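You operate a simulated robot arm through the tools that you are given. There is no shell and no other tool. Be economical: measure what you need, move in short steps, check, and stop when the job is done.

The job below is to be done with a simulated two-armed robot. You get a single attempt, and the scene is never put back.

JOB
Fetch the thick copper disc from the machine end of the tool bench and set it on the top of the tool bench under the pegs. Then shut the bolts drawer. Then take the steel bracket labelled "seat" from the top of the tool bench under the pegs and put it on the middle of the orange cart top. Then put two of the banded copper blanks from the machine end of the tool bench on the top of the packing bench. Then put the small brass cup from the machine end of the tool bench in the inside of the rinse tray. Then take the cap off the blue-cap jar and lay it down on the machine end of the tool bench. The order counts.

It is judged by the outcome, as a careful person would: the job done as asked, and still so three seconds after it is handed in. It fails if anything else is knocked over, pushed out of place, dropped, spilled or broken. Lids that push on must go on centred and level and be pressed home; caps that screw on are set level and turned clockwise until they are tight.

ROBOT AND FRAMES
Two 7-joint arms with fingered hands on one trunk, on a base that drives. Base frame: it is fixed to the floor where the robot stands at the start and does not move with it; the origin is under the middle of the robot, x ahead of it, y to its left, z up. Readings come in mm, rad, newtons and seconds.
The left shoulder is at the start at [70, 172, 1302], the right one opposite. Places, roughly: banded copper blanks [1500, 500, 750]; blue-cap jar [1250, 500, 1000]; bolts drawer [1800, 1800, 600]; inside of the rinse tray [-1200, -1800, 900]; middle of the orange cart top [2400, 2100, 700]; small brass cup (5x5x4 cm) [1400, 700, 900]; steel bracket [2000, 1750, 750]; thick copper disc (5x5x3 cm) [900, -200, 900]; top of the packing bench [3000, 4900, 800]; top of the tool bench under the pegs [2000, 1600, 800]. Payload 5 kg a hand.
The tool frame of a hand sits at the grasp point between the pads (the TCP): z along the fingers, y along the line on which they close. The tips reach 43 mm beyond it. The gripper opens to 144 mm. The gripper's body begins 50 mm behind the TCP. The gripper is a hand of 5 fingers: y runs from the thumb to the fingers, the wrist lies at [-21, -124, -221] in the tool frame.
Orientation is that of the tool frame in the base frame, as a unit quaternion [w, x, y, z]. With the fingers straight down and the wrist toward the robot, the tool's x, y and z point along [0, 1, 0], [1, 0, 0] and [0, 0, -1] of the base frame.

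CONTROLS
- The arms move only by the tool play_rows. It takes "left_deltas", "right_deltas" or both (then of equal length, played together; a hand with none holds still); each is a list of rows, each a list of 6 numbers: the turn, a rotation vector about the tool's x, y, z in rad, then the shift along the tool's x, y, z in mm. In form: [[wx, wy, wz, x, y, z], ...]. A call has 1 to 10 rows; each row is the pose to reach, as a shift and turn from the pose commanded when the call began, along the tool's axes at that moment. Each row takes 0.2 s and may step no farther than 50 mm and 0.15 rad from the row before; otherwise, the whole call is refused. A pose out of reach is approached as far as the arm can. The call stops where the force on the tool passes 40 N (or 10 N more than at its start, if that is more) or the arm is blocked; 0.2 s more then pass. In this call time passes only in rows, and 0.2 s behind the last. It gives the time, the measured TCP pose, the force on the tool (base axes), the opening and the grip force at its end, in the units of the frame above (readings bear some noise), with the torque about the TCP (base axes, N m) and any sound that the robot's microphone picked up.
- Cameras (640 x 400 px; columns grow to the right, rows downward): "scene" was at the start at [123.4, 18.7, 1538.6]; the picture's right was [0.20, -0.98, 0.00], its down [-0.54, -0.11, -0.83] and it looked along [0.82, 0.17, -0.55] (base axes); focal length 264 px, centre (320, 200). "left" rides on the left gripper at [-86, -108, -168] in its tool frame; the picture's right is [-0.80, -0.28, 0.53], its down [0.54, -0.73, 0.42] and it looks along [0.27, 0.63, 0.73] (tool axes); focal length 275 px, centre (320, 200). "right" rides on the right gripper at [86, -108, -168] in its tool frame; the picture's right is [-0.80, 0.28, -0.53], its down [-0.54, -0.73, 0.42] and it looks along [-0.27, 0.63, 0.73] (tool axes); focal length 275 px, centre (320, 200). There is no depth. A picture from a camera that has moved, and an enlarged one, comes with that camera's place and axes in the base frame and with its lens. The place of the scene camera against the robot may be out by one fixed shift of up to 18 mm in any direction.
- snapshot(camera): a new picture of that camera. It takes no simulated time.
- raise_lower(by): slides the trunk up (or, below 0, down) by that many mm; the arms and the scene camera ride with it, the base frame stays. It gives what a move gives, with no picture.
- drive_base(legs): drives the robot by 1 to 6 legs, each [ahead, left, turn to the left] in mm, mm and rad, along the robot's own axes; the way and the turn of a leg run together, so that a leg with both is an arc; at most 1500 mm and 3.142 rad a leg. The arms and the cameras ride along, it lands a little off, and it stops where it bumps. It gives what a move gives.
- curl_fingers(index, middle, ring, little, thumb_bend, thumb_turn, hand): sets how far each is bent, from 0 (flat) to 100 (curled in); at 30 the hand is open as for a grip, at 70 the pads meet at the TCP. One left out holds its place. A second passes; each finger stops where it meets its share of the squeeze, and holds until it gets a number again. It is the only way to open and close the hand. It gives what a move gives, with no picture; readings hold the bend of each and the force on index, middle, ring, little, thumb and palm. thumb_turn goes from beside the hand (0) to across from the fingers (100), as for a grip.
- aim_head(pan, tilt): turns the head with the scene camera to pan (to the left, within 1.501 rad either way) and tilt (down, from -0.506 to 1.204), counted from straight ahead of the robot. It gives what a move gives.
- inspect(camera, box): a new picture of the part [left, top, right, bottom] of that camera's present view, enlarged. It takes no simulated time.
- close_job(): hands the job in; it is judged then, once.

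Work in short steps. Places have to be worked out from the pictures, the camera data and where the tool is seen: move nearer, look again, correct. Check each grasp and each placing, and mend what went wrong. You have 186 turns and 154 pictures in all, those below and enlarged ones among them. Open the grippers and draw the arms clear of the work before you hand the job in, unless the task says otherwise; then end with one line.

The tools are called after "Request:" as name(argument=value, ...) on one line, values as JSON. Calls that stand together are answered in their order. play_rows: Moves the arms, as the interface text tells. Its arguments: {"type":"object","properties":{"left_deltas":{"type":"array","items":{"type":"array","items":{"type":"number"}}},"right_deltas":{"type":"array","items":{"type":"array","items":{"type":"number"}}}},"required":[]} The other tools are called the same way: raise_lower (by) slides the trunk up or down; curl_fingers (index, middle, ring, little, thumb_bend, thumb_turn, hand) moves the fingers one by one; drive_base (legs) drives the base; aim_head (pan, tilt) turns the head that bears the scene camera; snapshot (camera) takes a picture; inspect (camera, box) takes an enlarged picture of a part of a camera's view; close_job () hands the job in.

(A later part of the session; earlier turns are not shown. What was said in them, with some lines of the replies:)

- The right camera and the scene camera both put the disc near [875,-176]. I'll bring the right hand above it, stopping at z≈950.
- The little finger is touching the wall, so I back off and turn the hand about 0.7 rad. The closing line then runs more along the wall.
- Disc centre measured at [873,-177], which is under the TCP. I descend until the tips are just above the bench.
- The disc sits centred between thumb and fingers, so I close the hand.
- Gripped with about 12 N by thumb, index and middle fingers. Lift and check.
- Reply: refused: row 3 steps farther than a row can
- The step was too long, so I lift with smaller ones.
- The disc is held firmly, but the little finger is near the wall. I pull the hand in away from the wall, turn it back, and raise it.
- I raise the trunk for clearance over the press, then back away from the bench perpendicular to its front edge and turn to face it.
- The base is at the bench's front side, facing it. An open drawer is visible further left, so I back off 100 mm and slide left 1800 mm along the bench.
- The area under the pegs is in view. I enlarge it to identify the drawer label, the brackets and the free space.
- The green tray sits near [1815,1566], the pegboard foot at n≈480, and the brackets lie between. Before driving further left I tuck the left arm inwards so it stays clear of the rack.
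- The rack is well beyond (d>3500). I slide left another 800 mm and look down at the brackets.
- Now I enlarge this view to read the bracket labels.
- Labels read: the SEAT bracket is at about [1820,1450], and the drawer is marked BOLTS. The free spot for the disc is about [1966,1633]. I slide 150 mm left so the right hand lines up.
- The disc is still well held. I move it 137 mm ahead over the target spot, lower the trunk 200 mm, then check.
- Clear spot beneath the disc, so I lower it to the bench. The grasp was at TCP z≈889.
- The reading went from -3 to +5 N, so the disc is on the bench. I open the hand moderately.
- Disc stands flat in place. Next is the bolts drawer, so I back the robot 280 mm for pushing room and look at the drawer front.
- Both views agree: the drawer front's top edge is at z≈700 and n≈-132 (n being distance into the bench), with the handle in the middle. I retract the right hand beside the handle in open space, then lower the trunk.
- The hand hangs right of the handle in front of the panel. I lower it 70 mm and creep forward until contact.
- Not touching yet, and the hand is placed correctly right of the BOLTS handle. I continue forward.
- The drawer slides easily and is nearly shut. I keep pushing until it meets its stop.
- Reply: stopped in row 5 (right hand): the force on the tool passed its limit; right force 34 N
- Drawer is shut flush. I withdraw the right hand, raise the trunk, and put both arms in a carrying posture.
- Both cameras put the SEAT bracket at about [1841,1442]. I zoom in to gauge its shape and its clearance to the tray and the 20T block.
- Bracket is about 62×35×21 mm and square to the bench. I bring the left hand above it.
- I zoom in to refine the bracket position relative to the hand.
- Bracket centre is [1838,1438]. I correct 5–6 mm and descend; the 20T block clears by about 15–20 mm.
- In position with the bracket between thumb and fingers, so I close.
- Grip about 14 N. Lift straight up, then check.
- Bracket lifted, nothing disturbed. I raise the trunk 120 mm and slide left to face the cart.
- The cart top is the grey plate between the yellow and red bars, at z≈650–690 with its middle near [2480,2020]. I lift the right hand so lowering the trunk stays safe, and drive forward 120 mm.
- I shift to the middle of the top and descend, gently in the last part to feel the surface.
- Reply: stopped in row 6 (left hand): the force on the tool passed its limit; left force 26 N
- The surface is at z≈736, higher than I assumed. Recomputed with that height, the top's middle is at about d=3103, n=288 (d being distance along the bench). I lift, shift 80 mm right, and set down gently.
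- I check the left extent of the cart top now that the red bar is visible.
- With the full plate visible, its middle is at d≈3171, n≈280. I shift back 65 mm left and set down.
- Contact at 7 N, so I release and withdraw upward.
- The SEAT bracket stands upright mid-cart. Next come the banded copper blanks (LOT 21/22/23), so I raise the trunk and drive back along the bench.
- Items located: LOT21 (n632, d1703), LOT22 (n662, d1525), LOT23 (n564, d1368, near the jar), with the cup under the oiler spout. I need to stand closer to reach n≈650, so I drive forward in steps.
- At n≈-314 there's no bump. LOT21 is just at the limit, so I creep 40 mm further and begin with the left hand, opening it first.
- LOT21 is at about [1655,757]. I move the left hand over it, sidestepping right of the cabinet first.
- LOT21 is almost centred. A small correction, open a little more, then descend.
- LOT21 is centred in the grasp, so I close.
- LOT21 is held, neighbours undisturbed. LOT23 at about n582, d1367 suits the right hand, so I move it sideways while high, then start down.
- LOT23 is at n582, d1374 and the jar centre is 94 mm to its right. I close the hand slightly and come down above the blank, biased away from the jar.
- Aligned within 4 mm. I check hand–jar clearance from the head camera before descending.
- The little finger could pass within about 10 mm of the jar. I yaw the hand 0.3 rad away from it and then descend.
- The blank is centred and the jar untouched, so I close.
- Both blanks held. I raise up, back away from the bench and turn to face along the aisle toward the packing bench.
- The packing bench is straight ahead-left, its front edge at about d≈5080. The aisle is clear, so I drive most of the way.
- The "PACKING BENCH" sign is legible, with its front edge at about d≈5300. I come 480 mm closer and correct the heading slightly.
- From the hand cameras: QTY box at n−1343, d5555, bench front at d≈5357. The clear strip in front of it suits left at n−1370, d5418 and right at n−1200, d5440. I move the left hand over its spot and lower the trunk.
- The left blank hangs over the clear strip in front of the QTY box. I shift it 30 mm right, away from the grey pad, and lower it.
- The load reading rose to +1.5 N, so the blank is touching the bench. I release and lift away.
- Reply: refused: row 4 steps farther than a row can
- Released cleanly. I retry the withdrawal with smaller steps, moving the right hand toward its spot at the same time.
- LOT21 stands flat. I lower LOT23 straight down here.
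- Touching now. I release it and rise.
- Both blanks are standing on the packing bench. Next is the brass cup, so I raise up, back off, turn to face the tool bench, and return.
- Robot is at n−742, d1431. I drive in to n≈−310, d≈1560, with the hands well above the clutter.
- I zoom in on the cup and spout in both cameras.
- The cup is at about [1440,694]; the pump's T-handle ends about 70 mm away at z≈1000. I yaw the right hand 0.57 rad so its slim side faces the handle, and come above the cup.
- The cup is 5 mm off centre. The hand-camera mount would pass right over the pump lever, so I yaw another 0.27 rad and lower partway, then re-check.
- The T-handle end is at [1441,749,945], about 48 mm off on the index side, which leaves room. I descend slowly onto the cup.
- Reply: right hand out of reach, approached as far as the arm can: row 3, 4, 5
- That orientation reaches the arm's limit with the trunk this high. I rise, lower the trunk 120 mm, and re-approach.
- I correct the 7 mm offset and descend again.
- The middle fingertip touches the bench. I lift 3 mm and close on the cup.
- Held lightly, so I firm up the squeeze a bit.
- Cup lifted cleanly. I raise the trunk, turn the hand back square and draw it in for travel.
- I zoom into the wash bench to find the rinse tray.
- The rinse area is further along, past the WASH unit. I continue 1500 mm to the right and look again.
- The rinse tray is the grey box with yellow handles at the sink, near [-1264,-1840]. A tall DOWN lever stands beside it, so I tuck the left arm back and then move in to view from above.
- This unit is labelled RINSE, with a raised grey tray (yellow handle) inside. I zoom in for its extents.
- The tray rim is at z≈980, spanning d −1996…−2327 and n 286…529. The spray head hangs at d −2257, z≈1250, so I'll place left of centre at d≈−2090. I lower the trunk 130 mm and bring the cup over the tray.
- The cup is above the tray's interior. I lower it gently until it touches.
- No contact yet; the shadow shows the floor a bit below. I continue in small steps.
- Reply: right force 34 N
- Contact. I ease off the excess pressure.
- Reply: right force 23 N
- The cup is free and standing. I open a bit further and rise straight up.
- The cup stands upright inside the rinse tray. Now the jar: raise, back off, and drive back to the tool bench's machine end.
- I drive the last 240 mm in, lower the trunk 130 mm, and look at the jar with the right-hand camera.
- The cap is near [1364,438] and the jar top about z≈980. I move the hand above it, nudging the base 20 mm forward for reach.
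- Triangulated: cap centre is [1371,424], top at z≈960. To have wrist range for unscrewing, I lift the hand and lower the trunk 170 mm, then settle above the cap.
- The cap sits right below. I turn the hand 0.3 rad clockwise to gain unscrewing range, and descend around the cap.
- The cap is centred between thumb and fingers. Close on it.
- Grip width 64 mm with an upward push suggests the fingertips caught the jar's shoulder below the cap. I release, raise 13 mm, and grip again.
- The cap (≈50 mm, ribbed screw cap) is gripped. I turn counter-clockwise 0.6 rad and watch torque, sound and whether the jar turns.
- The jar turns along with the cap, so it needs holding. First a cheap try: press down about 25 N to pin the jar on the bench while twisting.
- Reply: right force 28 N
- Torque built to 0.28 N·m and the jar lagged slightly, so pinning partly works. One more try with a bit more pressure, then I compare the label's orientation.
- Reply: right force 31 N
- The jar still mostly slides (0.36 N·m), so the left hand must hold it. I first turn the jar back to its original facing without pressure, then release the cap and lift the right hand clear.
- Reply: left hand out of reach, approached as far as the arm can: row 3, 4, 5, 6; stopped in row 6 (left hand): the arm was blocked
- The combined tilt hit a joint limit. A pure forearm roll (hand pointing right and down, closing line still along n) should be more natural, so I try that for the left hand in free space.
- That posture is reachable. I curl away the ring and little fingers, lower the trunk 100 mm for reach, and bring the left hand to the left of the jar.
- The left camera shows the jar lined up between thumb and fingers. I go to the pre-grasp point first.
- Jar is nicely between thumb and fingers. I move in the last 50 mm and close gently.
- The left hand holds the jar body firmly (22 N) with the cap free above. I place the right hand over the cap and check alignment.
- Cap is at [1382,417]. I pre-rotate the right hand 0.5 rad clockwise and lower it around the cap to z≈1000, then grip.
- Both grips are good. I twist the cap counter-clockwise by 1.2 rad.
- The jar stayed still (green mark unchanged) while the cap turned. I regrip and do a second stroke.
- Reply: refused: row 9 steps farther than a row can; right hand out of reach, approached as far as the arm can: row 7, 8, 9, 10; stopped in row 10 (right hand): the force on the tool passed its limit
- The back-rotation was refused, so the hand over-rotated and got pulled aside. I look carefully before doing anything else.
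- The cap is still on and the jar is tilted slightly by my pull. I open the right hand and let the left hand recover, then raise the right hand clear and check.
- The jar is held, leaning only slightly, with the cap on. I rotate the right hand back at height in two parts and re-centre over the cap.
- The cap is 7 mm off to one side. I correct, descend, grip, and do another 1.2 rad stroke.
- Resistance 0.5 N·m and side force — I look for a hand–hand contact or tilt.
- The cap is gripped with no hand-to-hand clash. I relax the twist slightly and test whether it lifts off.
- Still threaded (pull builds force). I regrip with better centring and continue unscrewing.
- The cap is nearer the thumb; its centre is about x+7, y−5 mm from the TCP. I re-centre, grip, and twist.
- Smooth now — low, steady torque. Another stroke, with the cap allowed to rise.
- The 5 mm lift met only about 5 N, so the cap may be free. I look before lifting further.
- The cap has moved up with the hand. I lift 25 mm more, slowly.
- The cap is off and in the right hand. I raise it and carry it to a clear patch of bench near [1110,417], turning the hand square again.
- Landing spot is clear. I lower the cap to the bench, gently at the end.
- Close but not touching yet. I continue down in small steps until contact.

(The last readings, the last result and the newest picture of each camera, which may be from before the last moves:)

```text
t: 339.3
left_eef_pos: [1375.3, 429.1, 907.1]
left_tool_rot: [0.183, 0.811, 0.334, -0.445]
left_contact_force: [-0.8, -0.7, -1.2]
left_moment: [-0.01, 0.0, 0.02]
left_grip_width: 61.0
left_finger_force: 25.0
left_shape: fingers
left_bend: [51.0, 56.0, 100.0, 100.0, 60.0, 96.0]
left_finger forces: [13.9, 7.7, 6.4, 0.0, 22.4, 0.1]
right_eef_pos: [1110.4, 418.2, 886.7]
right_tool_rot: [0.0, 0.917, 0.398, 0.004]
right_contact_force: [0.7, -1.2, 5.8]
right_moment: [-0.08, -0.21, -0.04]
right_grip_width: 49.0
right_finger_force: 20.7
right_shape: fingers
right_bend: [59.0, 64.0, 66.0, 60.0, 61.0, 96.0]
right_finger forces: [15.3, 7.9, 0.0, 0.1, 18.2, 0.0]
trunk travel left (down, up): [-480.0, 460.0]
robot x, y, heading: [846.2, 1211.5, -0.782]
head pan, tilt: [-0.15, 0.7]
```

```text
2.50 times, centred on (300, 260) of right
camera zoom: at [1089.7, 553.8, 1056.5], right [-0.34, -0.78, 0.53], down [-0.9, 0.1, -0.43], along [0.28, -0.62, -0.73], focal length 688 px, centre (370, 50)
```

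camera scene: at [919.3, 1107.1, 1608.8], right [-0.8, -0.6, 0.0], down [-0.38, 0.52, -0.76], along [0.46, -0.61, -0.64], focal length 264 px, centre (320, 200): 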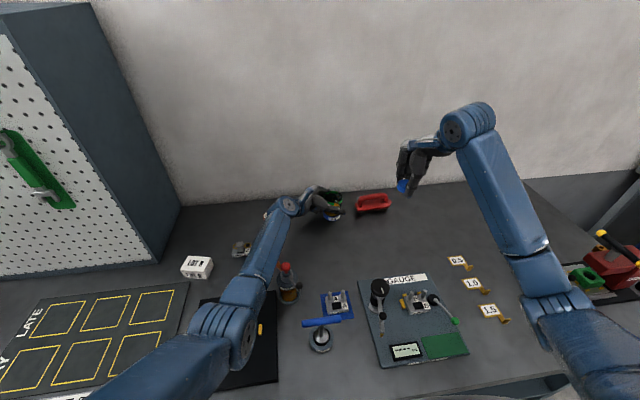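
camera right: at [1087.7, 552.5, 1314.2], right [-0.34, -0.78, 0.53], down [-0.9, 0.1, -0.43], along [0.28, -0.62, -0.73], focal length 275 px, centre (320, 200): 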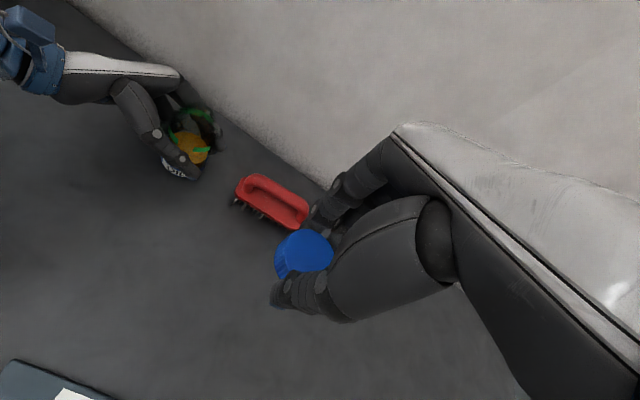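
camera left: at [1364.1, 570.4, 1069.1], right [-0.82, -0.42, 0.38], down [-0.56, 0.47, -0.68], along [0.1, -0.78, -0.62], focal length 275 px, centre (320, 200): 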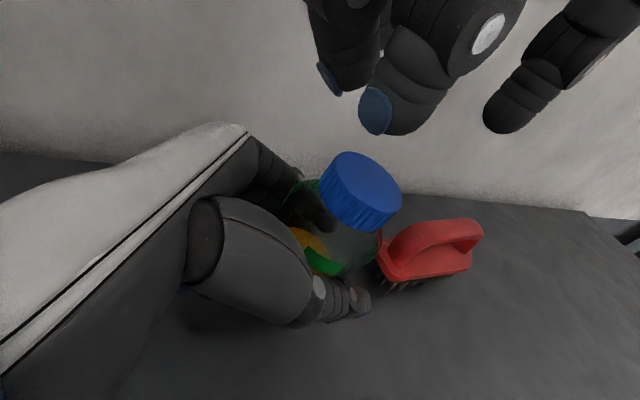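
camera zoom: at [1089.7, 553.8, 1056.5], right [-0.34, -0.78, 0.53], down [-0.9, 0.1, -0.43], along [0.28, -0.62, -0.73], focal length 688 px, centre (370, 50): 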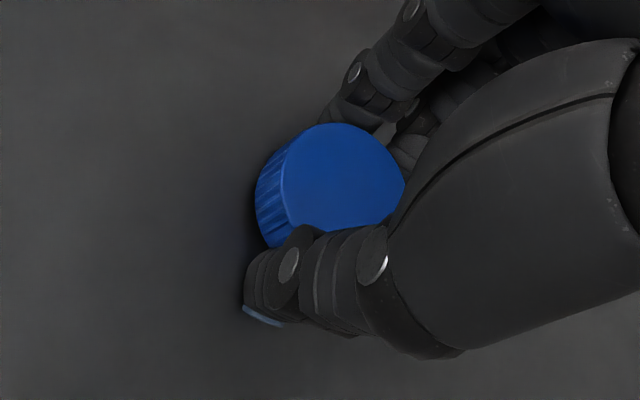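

Contact (5.8 N). I release the cap and lift clear.

Request:
curl_fingers(hand="right", index=48, middle=52, thumb_bend=46)

Request:
play_rows(right_deltas=[[0, 0, 0, 0, 0, -15], [0, 0, 0, 0, 0, -50], [0, 0, 0, 0, 0, -95], [0, 0, 0, 0, -30, -130], [0, 0, 0, 0, -70, -150], [0, 0, 0, 0, -110, -170]])

Request:
snapshot(camera="right")

```text
t: 340.3
left_eef_pos: [1374.3, 428.8, 907.0]
left_tool_rot: [0.182, 0.811, 0.334, -0.444]
left_contact_force: [0.2, 0.8, -1.9]
left_moment: [0.02, -0.06, 0.0]
left_grip_width: 61.1
left_finger_force: 24.6
left_shape: fingers
left_bend: [51.0, 56.0, 100.0, 100.0, 60.0, 96.0]
left_finger forces: [13.8, 7.7, 6.3, 0.1, 22.5, 0.0]
right_eef_pos: [1110.7, 418.3, 887.0]
right_tool_rot: [0.0, 0.918, 0.398, 0.003]
right_contact_force: [-1.5, 2.0, 10.8]
right_moment: [-0.29, -0.13, -0.06]
right_grip_width: 88.8
right_finger_force: 5.2
right_shape: fingers
right_bend: [48.0, 54.0, 66.0, 60.0, 46.0, 97.0]
right_finger forces: [0.0, 10.7, 0.0, 0.0, 0.1, 0.1]
trunk travel left (down, up): [-480.0, 460.0]
robot x, y, heading: [849.1, 1207.7, -0.781]
head pan, tilt: [-0.15, 0.7]
```

```text
t: 341.7
left_eef_pos: [1374.7, 427.8, 905.9]
left_tool_rot: [0.182, 0.811, 0.334, -0.444]
left_contact_force: [0.0, -0.3, -1.9]
left_moment: [0.02, -0.04, 0.03]
left_grip_width: 61.2
left_finger_force: 25.4
left_shape: fingers
left_bend: [51.0, 56.0, 100.0, 100.0, 60.0, 96.0]
left_finger forces: [13.8, 7.7, 6.2, 0.1, 22.5, 0.0]
right_eef_pos: [1027.2, 495.3, 1056.5]
right_tool_rot: [0.0, 0.917, 0.398, 0.003]
right_contact_force: [-0.4, -0.3, -0.5]
right_moment: [-0.04, -0.03, 0.0]
right_grip_width: 89.3
right_finger_force: 0.0
right_shape: fingers
right_bend: [48.0, 52.0, 66.0, 60.0, 46.0, 97.0]
right_finger forces: [0.1, 0.1, 0.1, 0.0, 0.1, 0.0]
trunk travel left (down, up): [-480.0, 460.0]
robot x, y, heading: [851.2, 1212.7, -0.786]
head pan, tilt: [-0.15, 0.7]
```

```text
9 pictures are left
camera right: at [1008.0, 630.5, 1225.6], right [-0.34, -0.78, 0.53], down [-0.9, 0.1, -0.43], along [0.28, -0.62, -0.73], focal length 275 px, centre (320, 200)
```

right: 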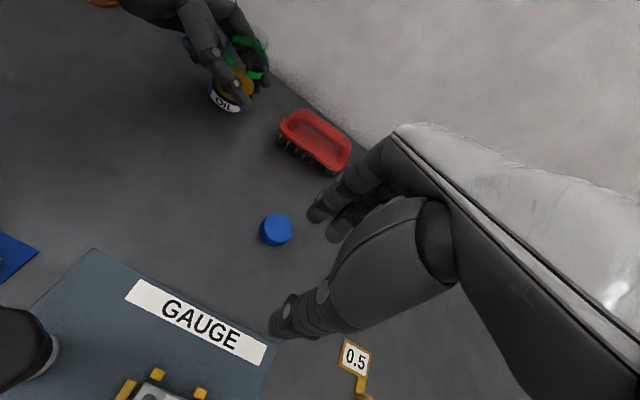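

The cap lies flat on the bench. Now I check the jar's tilt in the left hand before letting go.

Request:
inspect(camera="scene", box=[280, 160, 400, 250])

```text
4.44 times, centred on (340, 205) of scene
camera zoom: at [918.7, 1108.0, 1608.9], right [-0.8, -0.6, 0.0], down [-0.38, 0.52, -0.77], along [0.46, -0.61, -0.64], focal length 1173 px, centre (231, 178)
```

zoom: 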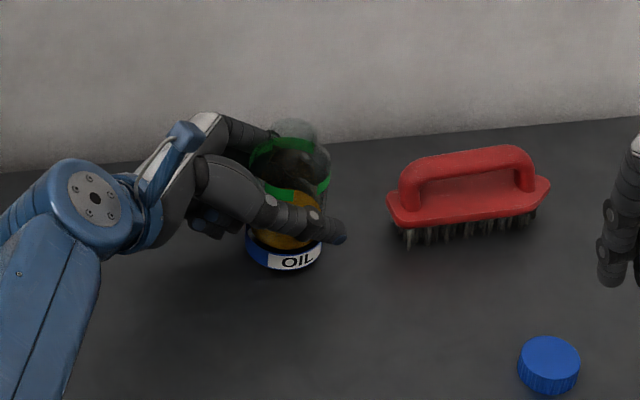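

The jar is practically upright with its base on the bench. I lower the left hand 2 mm to seat it.

Request:
play_rows(left_deltas=[[0, 0, 0, 0.8, 0, 0.5], [0, 0, 0, 1.7, 0, 1.1]])

```text
t: 342.3
left_eef_pos: [1374.9, 427.9, 904.3]
left_tool_rot: [0.183, 0.811, 0.334, -0.444]
left_contact_force: [-0.1, -0.8, -1.9]
left_moment: [0.02, -0.02, 0.02]
left_grip_width: 61.4
left_finger_force: 24.9
left_shape: fingers
left_bend: [51.0, 56.0, 100.0, 100.0, 60.0, 96.0]
left_finger forces: [13.8, 7.7, 6.2, 0.0, 22.4, 0.0]
right_eef_pos: [1028.9, 493.8, 1056.1]
right_tool_rot: [-0.001, 0.918, 0.397, 0.002]
right_contact_force: [0.2, -0.4, 0.0]
right_moment: [0.01, 0.01, 0.04]
right_grip_width: 89.1
right_finger_force: 0.2
right_shape: fingers
right_bend: [48.0, 52.0, 66.0, 60.0, 46.0, 97.0]
right_finger forces: [0.0, 0.0, 0.1, 0.1, 0.0, 0.0]
trunk travel left (down, up): [-480.0, 460.0]
robot x, y, heading: [845.6, 1210.7, -0.782]
head pan, tilt: [-0.15, 0.7]
```

Still bearing the jar's weight (−1.9 N), so I keep lowering in small steps.

Request:
play_rows(left_deltas=[[0, 0, 0, 1.7, 0, 1.1], [0, 0, 0, 3.4, 0, 2.2]])

```text
t: 342.9
left_eef_pos: [1375.0, 428.4, 902.2]
left_tool_rot: [0.182, 0.812, 0.334, -0.444]
left_contact_force: [1.2, 1.8, 5.8]
left_moment: [-0.04, 0.15, -0.07]
left_grip_width: 61.3
left_finger_force: 22.5
left_shape: fingers
left_bend: [50.0, 56.0, 100.0, 100.0, 60.0, 96.0]
left_finger forces: [14.6, 8.2, 0.0, 0.0, 21.8, 0.1]
right_eef_pos: [1029.2, 493.5, 1057.1]
right_tool_rot: [0.0, 0.917, 0.398, 0.003]
right_contact_force: [0.6, -0.1, -0.1]
right_moment: [-0.01, 0.03, -0.02]
right_grip_width: 89.4
right_finger_force: 0.1
right_shape: fingers
right_bend: [48.0, 52.0, 66.0, 60.0, 46.0, 97.0]
right_finger forces: [0.1, 0.0, 0.0, 0.0, 0.0, 0.0]
trunk travel left (down, up): [-480.0, 460.0]
robot x, y, heading: [847.8, 1211.8, -0.778]
head pan, tilt: [-0.15, 0.7]
```

The jar is seated. I open the left hand and withdraw along the approach path.

Request:
curl_fingers(hand="left", index=46, middle=50, thumb_bend=54)

Request:
curl_fingers(hand="left", index=38, middle=38, thumb_bend=38)

Request:
inspect(camera="scene", box=[280, 160, 400, 250])

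```text
t: 343.9
left_eef_pos: [1372.3, 428.1, 899.5]
left_tool_rot: [0.181, 0.811, 0.334, -0.445]
left_contact_force: [0.6, 0.3, -0.5]
left_moment: [0.02, 0.01, -0.06]
left_grip_width: 78.7
left_finger_force: 0.3
left_shape: fingers
left_bend: [46.0, 50.0, 100.0, 100.0, 54.0, 97.0]
left_finger forces: [0.0, 0.1, 0.1, 0.0, 0.2, 0.1]
right_eef_pos: [1029.3, 493.2, 1057.1]
right_tool_rot: [-0.001, 0.917, 0.398, 0.003]
right_contact_force: [0.5, -0.6, 0.7]
right_moment: [0.02, 0.01, 0.02]
right_grip_width: 89.0
right_finger_force: 0.1
right_shape: fingers
right_bend: [48.0, 52.0, 66.0, 60.0, 46.0, 97.0]
right_finger forces: [0.1, 0.0, 0.0, 0.0, 0.0, 0.1]
trunk travel left (down, up): [-480.0, 460.0]
robot x, y, heading: [851.4, 1212.3, -0.781]
head pan, tilt: [-0.15, 0.7]
```

```text
t: 344.9
left_eef_pos: [1373.2, 427.9, 899.8]
left_tool_rot: [0.182, 0.811, 0.334, -0.445]
left_contact_force: [-0.4, 0.5, -0.3]
left_moment: [-0.01, 0.03, -0.01]
left_grip_width: 120.9
left_finger_force: 0.2
left_shape: fingers
left_bend: [38.0, 38.0, 100.0, 100.0, 38.0, 97.0]
left_finger forces: [0.0, 0.0, 0.1, 0.0, 0.1, 0.0]
right_eef_pos: [1030.4, 495.4, 1055.7]
right_tool_rot: [0.0, 0.917, 0.398, 0.004]
right_contact_force: [0.6, 0.3, 0.1]
right_moment: [0.03, 0.0, 0.01]
right_grip_width: 89.2
right_finger_force: 0.2
right_shape: fingers
right_bend: [48.0, 52.0, 66.0, 60.0, 46.0, 97.0]
right_finger forces: [0.0, 0.1, 0.0, 0.0, 0.0, 0.1]
trunk travel left (down, up): [-480.0, 460.0]
robot x, y, heading: [848.8, 1208.6, -0.783]
head pan, tilt: [-0.15, 0.7]
```

```text
4.44 times, centred on (340, 205) of scene
camera zoom: at [920.0, 1107.0, 1608.7], right [-0.8, -0.6, 0.0], down [-0.38, 0.52, -0.76], along [0.46, -0.61, -0.64], focal length 1173 px, centre (231, 178)
```

zoom: 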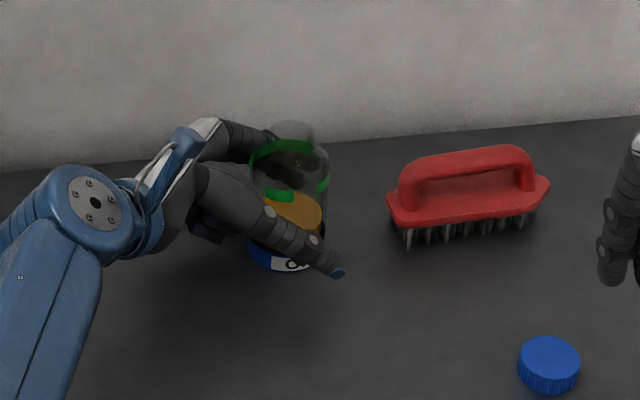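

The jar stands upright and free. I withdraw the left hand back along its approach, then up and away.

Request:
play_rows(left_deltas=[[0, 0, 0, 0, -1, -15], [0, 0, 0, 0, -1, -40], [0, 0, 0, 0, -1, -75], [0, 0, 0, 0, -1, -115], [0, 0, 0, -20, -5, -155], [0, 0, 0, -50, -15, -180], [0, 0, 0, -85, -35, -200]])

Request:
snapshot(camera="scene")

```text
t: 346.5
left_eef_pos: [1436.1, 538.7, 1080.1]
left_tool_rot: [0.181, 0.812, 0.334, -0.444]
left_contact_force: [0.1, -0.1, -0.5]
left_moment: [-0.04, -0.02, 0.08]
left_grip_width: 121.4
left_finger_force: 0.1
left_shape: fingers
left_bend: [38.0, 38.0, 100.0, 100.0, 38.0, 97.0]
left_finger forces: [0.1, 0.0, 0.0, 0.0, 0.0, 0.0]
right_eef_pos: [1027.7, 495.8, 1056.8]
right_tool_rot: [0.0, 0.918, 0.397, 0.004]
right_contact_force: [-0.4, 0.0, 0.0]
right_moment: [-0.02, -0.01, 0.02]
right_grip_width: 89.5
right_finger_force: 0.1
right_shape: fingers
right_bend: [48.0, 52.0, 66.0, 60.0, 46.0, 97.0]
right_finger forces: [0.1, 0.1, 0.0, 0.0, 0.0, 0.0]
trunk travel left (down, up): [-480.0, 460.0]
robot x, y, heading: [847.2, 1213.0, -0.786]
head pan, tilt: [-0.15, 0.7]
```

```text
6 pictures are left
camera scene: at [918.9, 1108.2, 1608.9], right [-0.8, -0.6, 0.0], down [-0.38, 0.52, -0.77], along [0.46, -0.61, -0.64], focal length 264 px, centre (320, 200)
```

scene: 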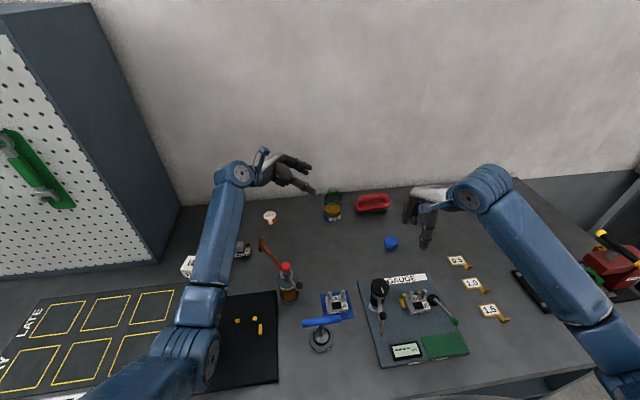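

All in order. I raise the trunk, open both hands, and back the robot away from the bench.

Request:
raise_lower(by=250)

Request:
curl_fingers(hand="left", index=30, middle=30, ring=30, little=30, thumb_bend=30)

Request:
curl_fingers(hand="right", index=30, middle=30, ring=30, little=30, thumb_bend=30)

Request:
drive_base(legs=[[-600, 0, 0]])

Request:
snapshot(camera="scene")

```text
t: 349.1
left_eef_pos: [1437.9, 536.7, 1330.7]
left_tool_rot: [0.181, 0.811, 0.334, -0.445]
left_contact_force: [0.0, -0.8, 0.3]
left_moment: [0.04, -0.03, -0.05]
left_grip_width: 121.2
left_finger_force: 0.1
left_shape: fingers
left_bend: [38.0, 38.0, 100.0, 100.0, 38.0, 97.0]
left_finger forces: [0.0, 0.1, 0.0, 0.0, 0.1, 0.0]
right_eef_pos: [1029.8, 491.9, 1305.8]
right_tool_rot: [0.0, 0.917, 0.398, 0.004]
right_contact_force: [1.1, -0.1, -0.1]
right_moment: [-0.03, 0.0, 0.01]
right_grip_width: 89.2
right_finger_force: 0.1
right_shape: fingers
right_bend: [48.0, 52.0, 66.0, 60.0, 46.0, 97.0]
right_finger forces: [0.0, 0.0, 0.1, 0.0, 0.0, 0.0]
trunk travel left (down, up): [-730.0, 210.0]
robot x, y, heading: [849.3, 1210.2, -0.785]
head pan, tilt: [-0.15, 0.7]
```

```text
t: 350.1
left_eef_pos: [1438.1, 538.0, 1330.7]
left_tool_rot: [0.182, 0.811, 0.334, -0.444]
left_contact_force: [-0.6, 0.9, 0.1]
left_moment: [0.01, -0.01, 0.02]
left_grip_width: 149.1
left_finger_force: 0.0
left_shape: fingers
left_bend: [30.0, 30.0, 30.0, 30.0, 30.0, 97.0]
left_finger forces: [0.0, 0.0, 0.0, 0.0, 0.0, 0.0]
right_eef_pos: [1028.8, 492.9, 1305.6]
right_tool_rot: [-0.001, 0.917, 0.398, 0.004]
right_contact_force: [-0.6, 0.2, 0.0]
right_moment: [0.0, 0.02, 0.0]
right_grip_width: 89.4
right_finger_force: 0.0
right_shape: fingers
right_bend: [48.0, 52.0, 66.0, 60.0, 46.0, 97.0]
right_finger forces: [0.0, 0.0, 0.0, 0.1, 0.0, 0.0]
trunk travel left (down, up): [-730.0, 210.0]
robot x, y, heading: [847.8, 1207.5, -0.777]
head pan, tilt: [-0.15, 0.7]
```

```text
t: 351.1
left_eef_pos: [1436.3, 537.7, 1330.7]
left_tool_rot: [0.182, 0.812, 0.333, -0.444]
left_contact_force: [-0.1, 0.6, -0.4]
left_moment: [-0.02, 0.01, 0.0]
left_grip_width: 149.2
left_finger_force: 0.2
left_shape: fingers
left_bend: [30.0, 30.0, 30.0, 30.0, 30.0, 97.0]
left_finger forces: [0.0, 0.0, 0.1, 0.1, 0.0, 0.0]
right_eef_pos: [1029.7, 493.1, 1306.4]
right_tool_rot: [0.0, 0.918, 0.397, 0.003]
right_contact_force: [0.1, -1.1, -0.1]
right_moment: [0.04, -0.01, 0.01]
right_grip_width: 149.3
right_finger_force: 0.1
right_shape: fingers
right_bend: [30.0, 30.0, 30.0, 30.0, 30.0, 97.0]
right_finger forces: [0.0, 0.0, 0.0, 0.0, 0.0, 0.0]
trunk travel left (down, up): [-730.0, 210.0]
robot x, y, heading: [848.0, 1211.1, -0.78]
head pan, tilt: [-0.15, 0.7]
```

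```text
t: 354.5
left_eef_pos: [1012.8, 959.7, 1328.2]
left_tool_rot: [0.181, 0.812, 0.335, -0.443]
left_contact_force: [1.2, -0.5, 0.3]
left_moment: [0.0, 0.01, -0.01]
left_grip_width: 149.0
left_finger_force: 0.0
left_shape: fingers
left_bend: [30.0, 30.0, 30.0, 30.0, 30.0, 97.0]
left_finger forces: [0.0, 0.0, 0.0, 0.0, 0.1, 0.1]
right_eef_pos: [605.1, 914.5, 1305.6]
right_tool_rot: [-0.002, 0.917, 0.399, 0.003]
right_contact_force: [1.5, -0.4, 0.5]
right_moment: [0.02, 0.0, 0.02]
right_grip_width: 148.9
right_finger_force: 0.0
right_shape: fingers
right_bend: [30.0, 30.0, 30.0, 30.0, 30.0, 97.0]
right_finger forces: [0.0, 0.0, 0.0, 0.1, 0.0, 0.0]
trunk travel left (down, up): [-730.0, 210.0]
robot x, y, heading: [424.3, 1631.5, -0.782]
head pan, tilt: [-0.15, 0.7]
```

```text
5 pictures are left
camera scene: at [495.4, 1527.5, 1858.5], right [-0.8, -0.6, 0.0], down [-0.39, 0.52, -0.76], along [0.46, -0.61, -0.65], focal length 264 px, centre (320, 200)
```

scene: 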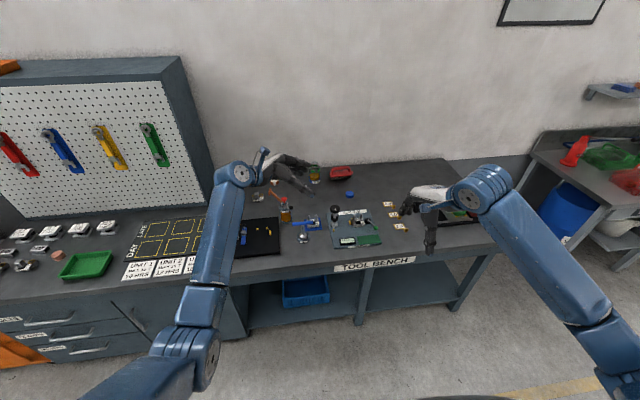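

The disc is under the pegs, the drawer is shut, the jar is open and upright, and the cap is on the bench. The arms are clear, so I hand the job in.

Request:
close_job()

```text
The job is handed in.
```

I did all six steps in the order asked, and the job is handed in. The blue-cap jar ended about a centimetre from where it stood and turned slightly, because I had to hold it to unscrew the cap.
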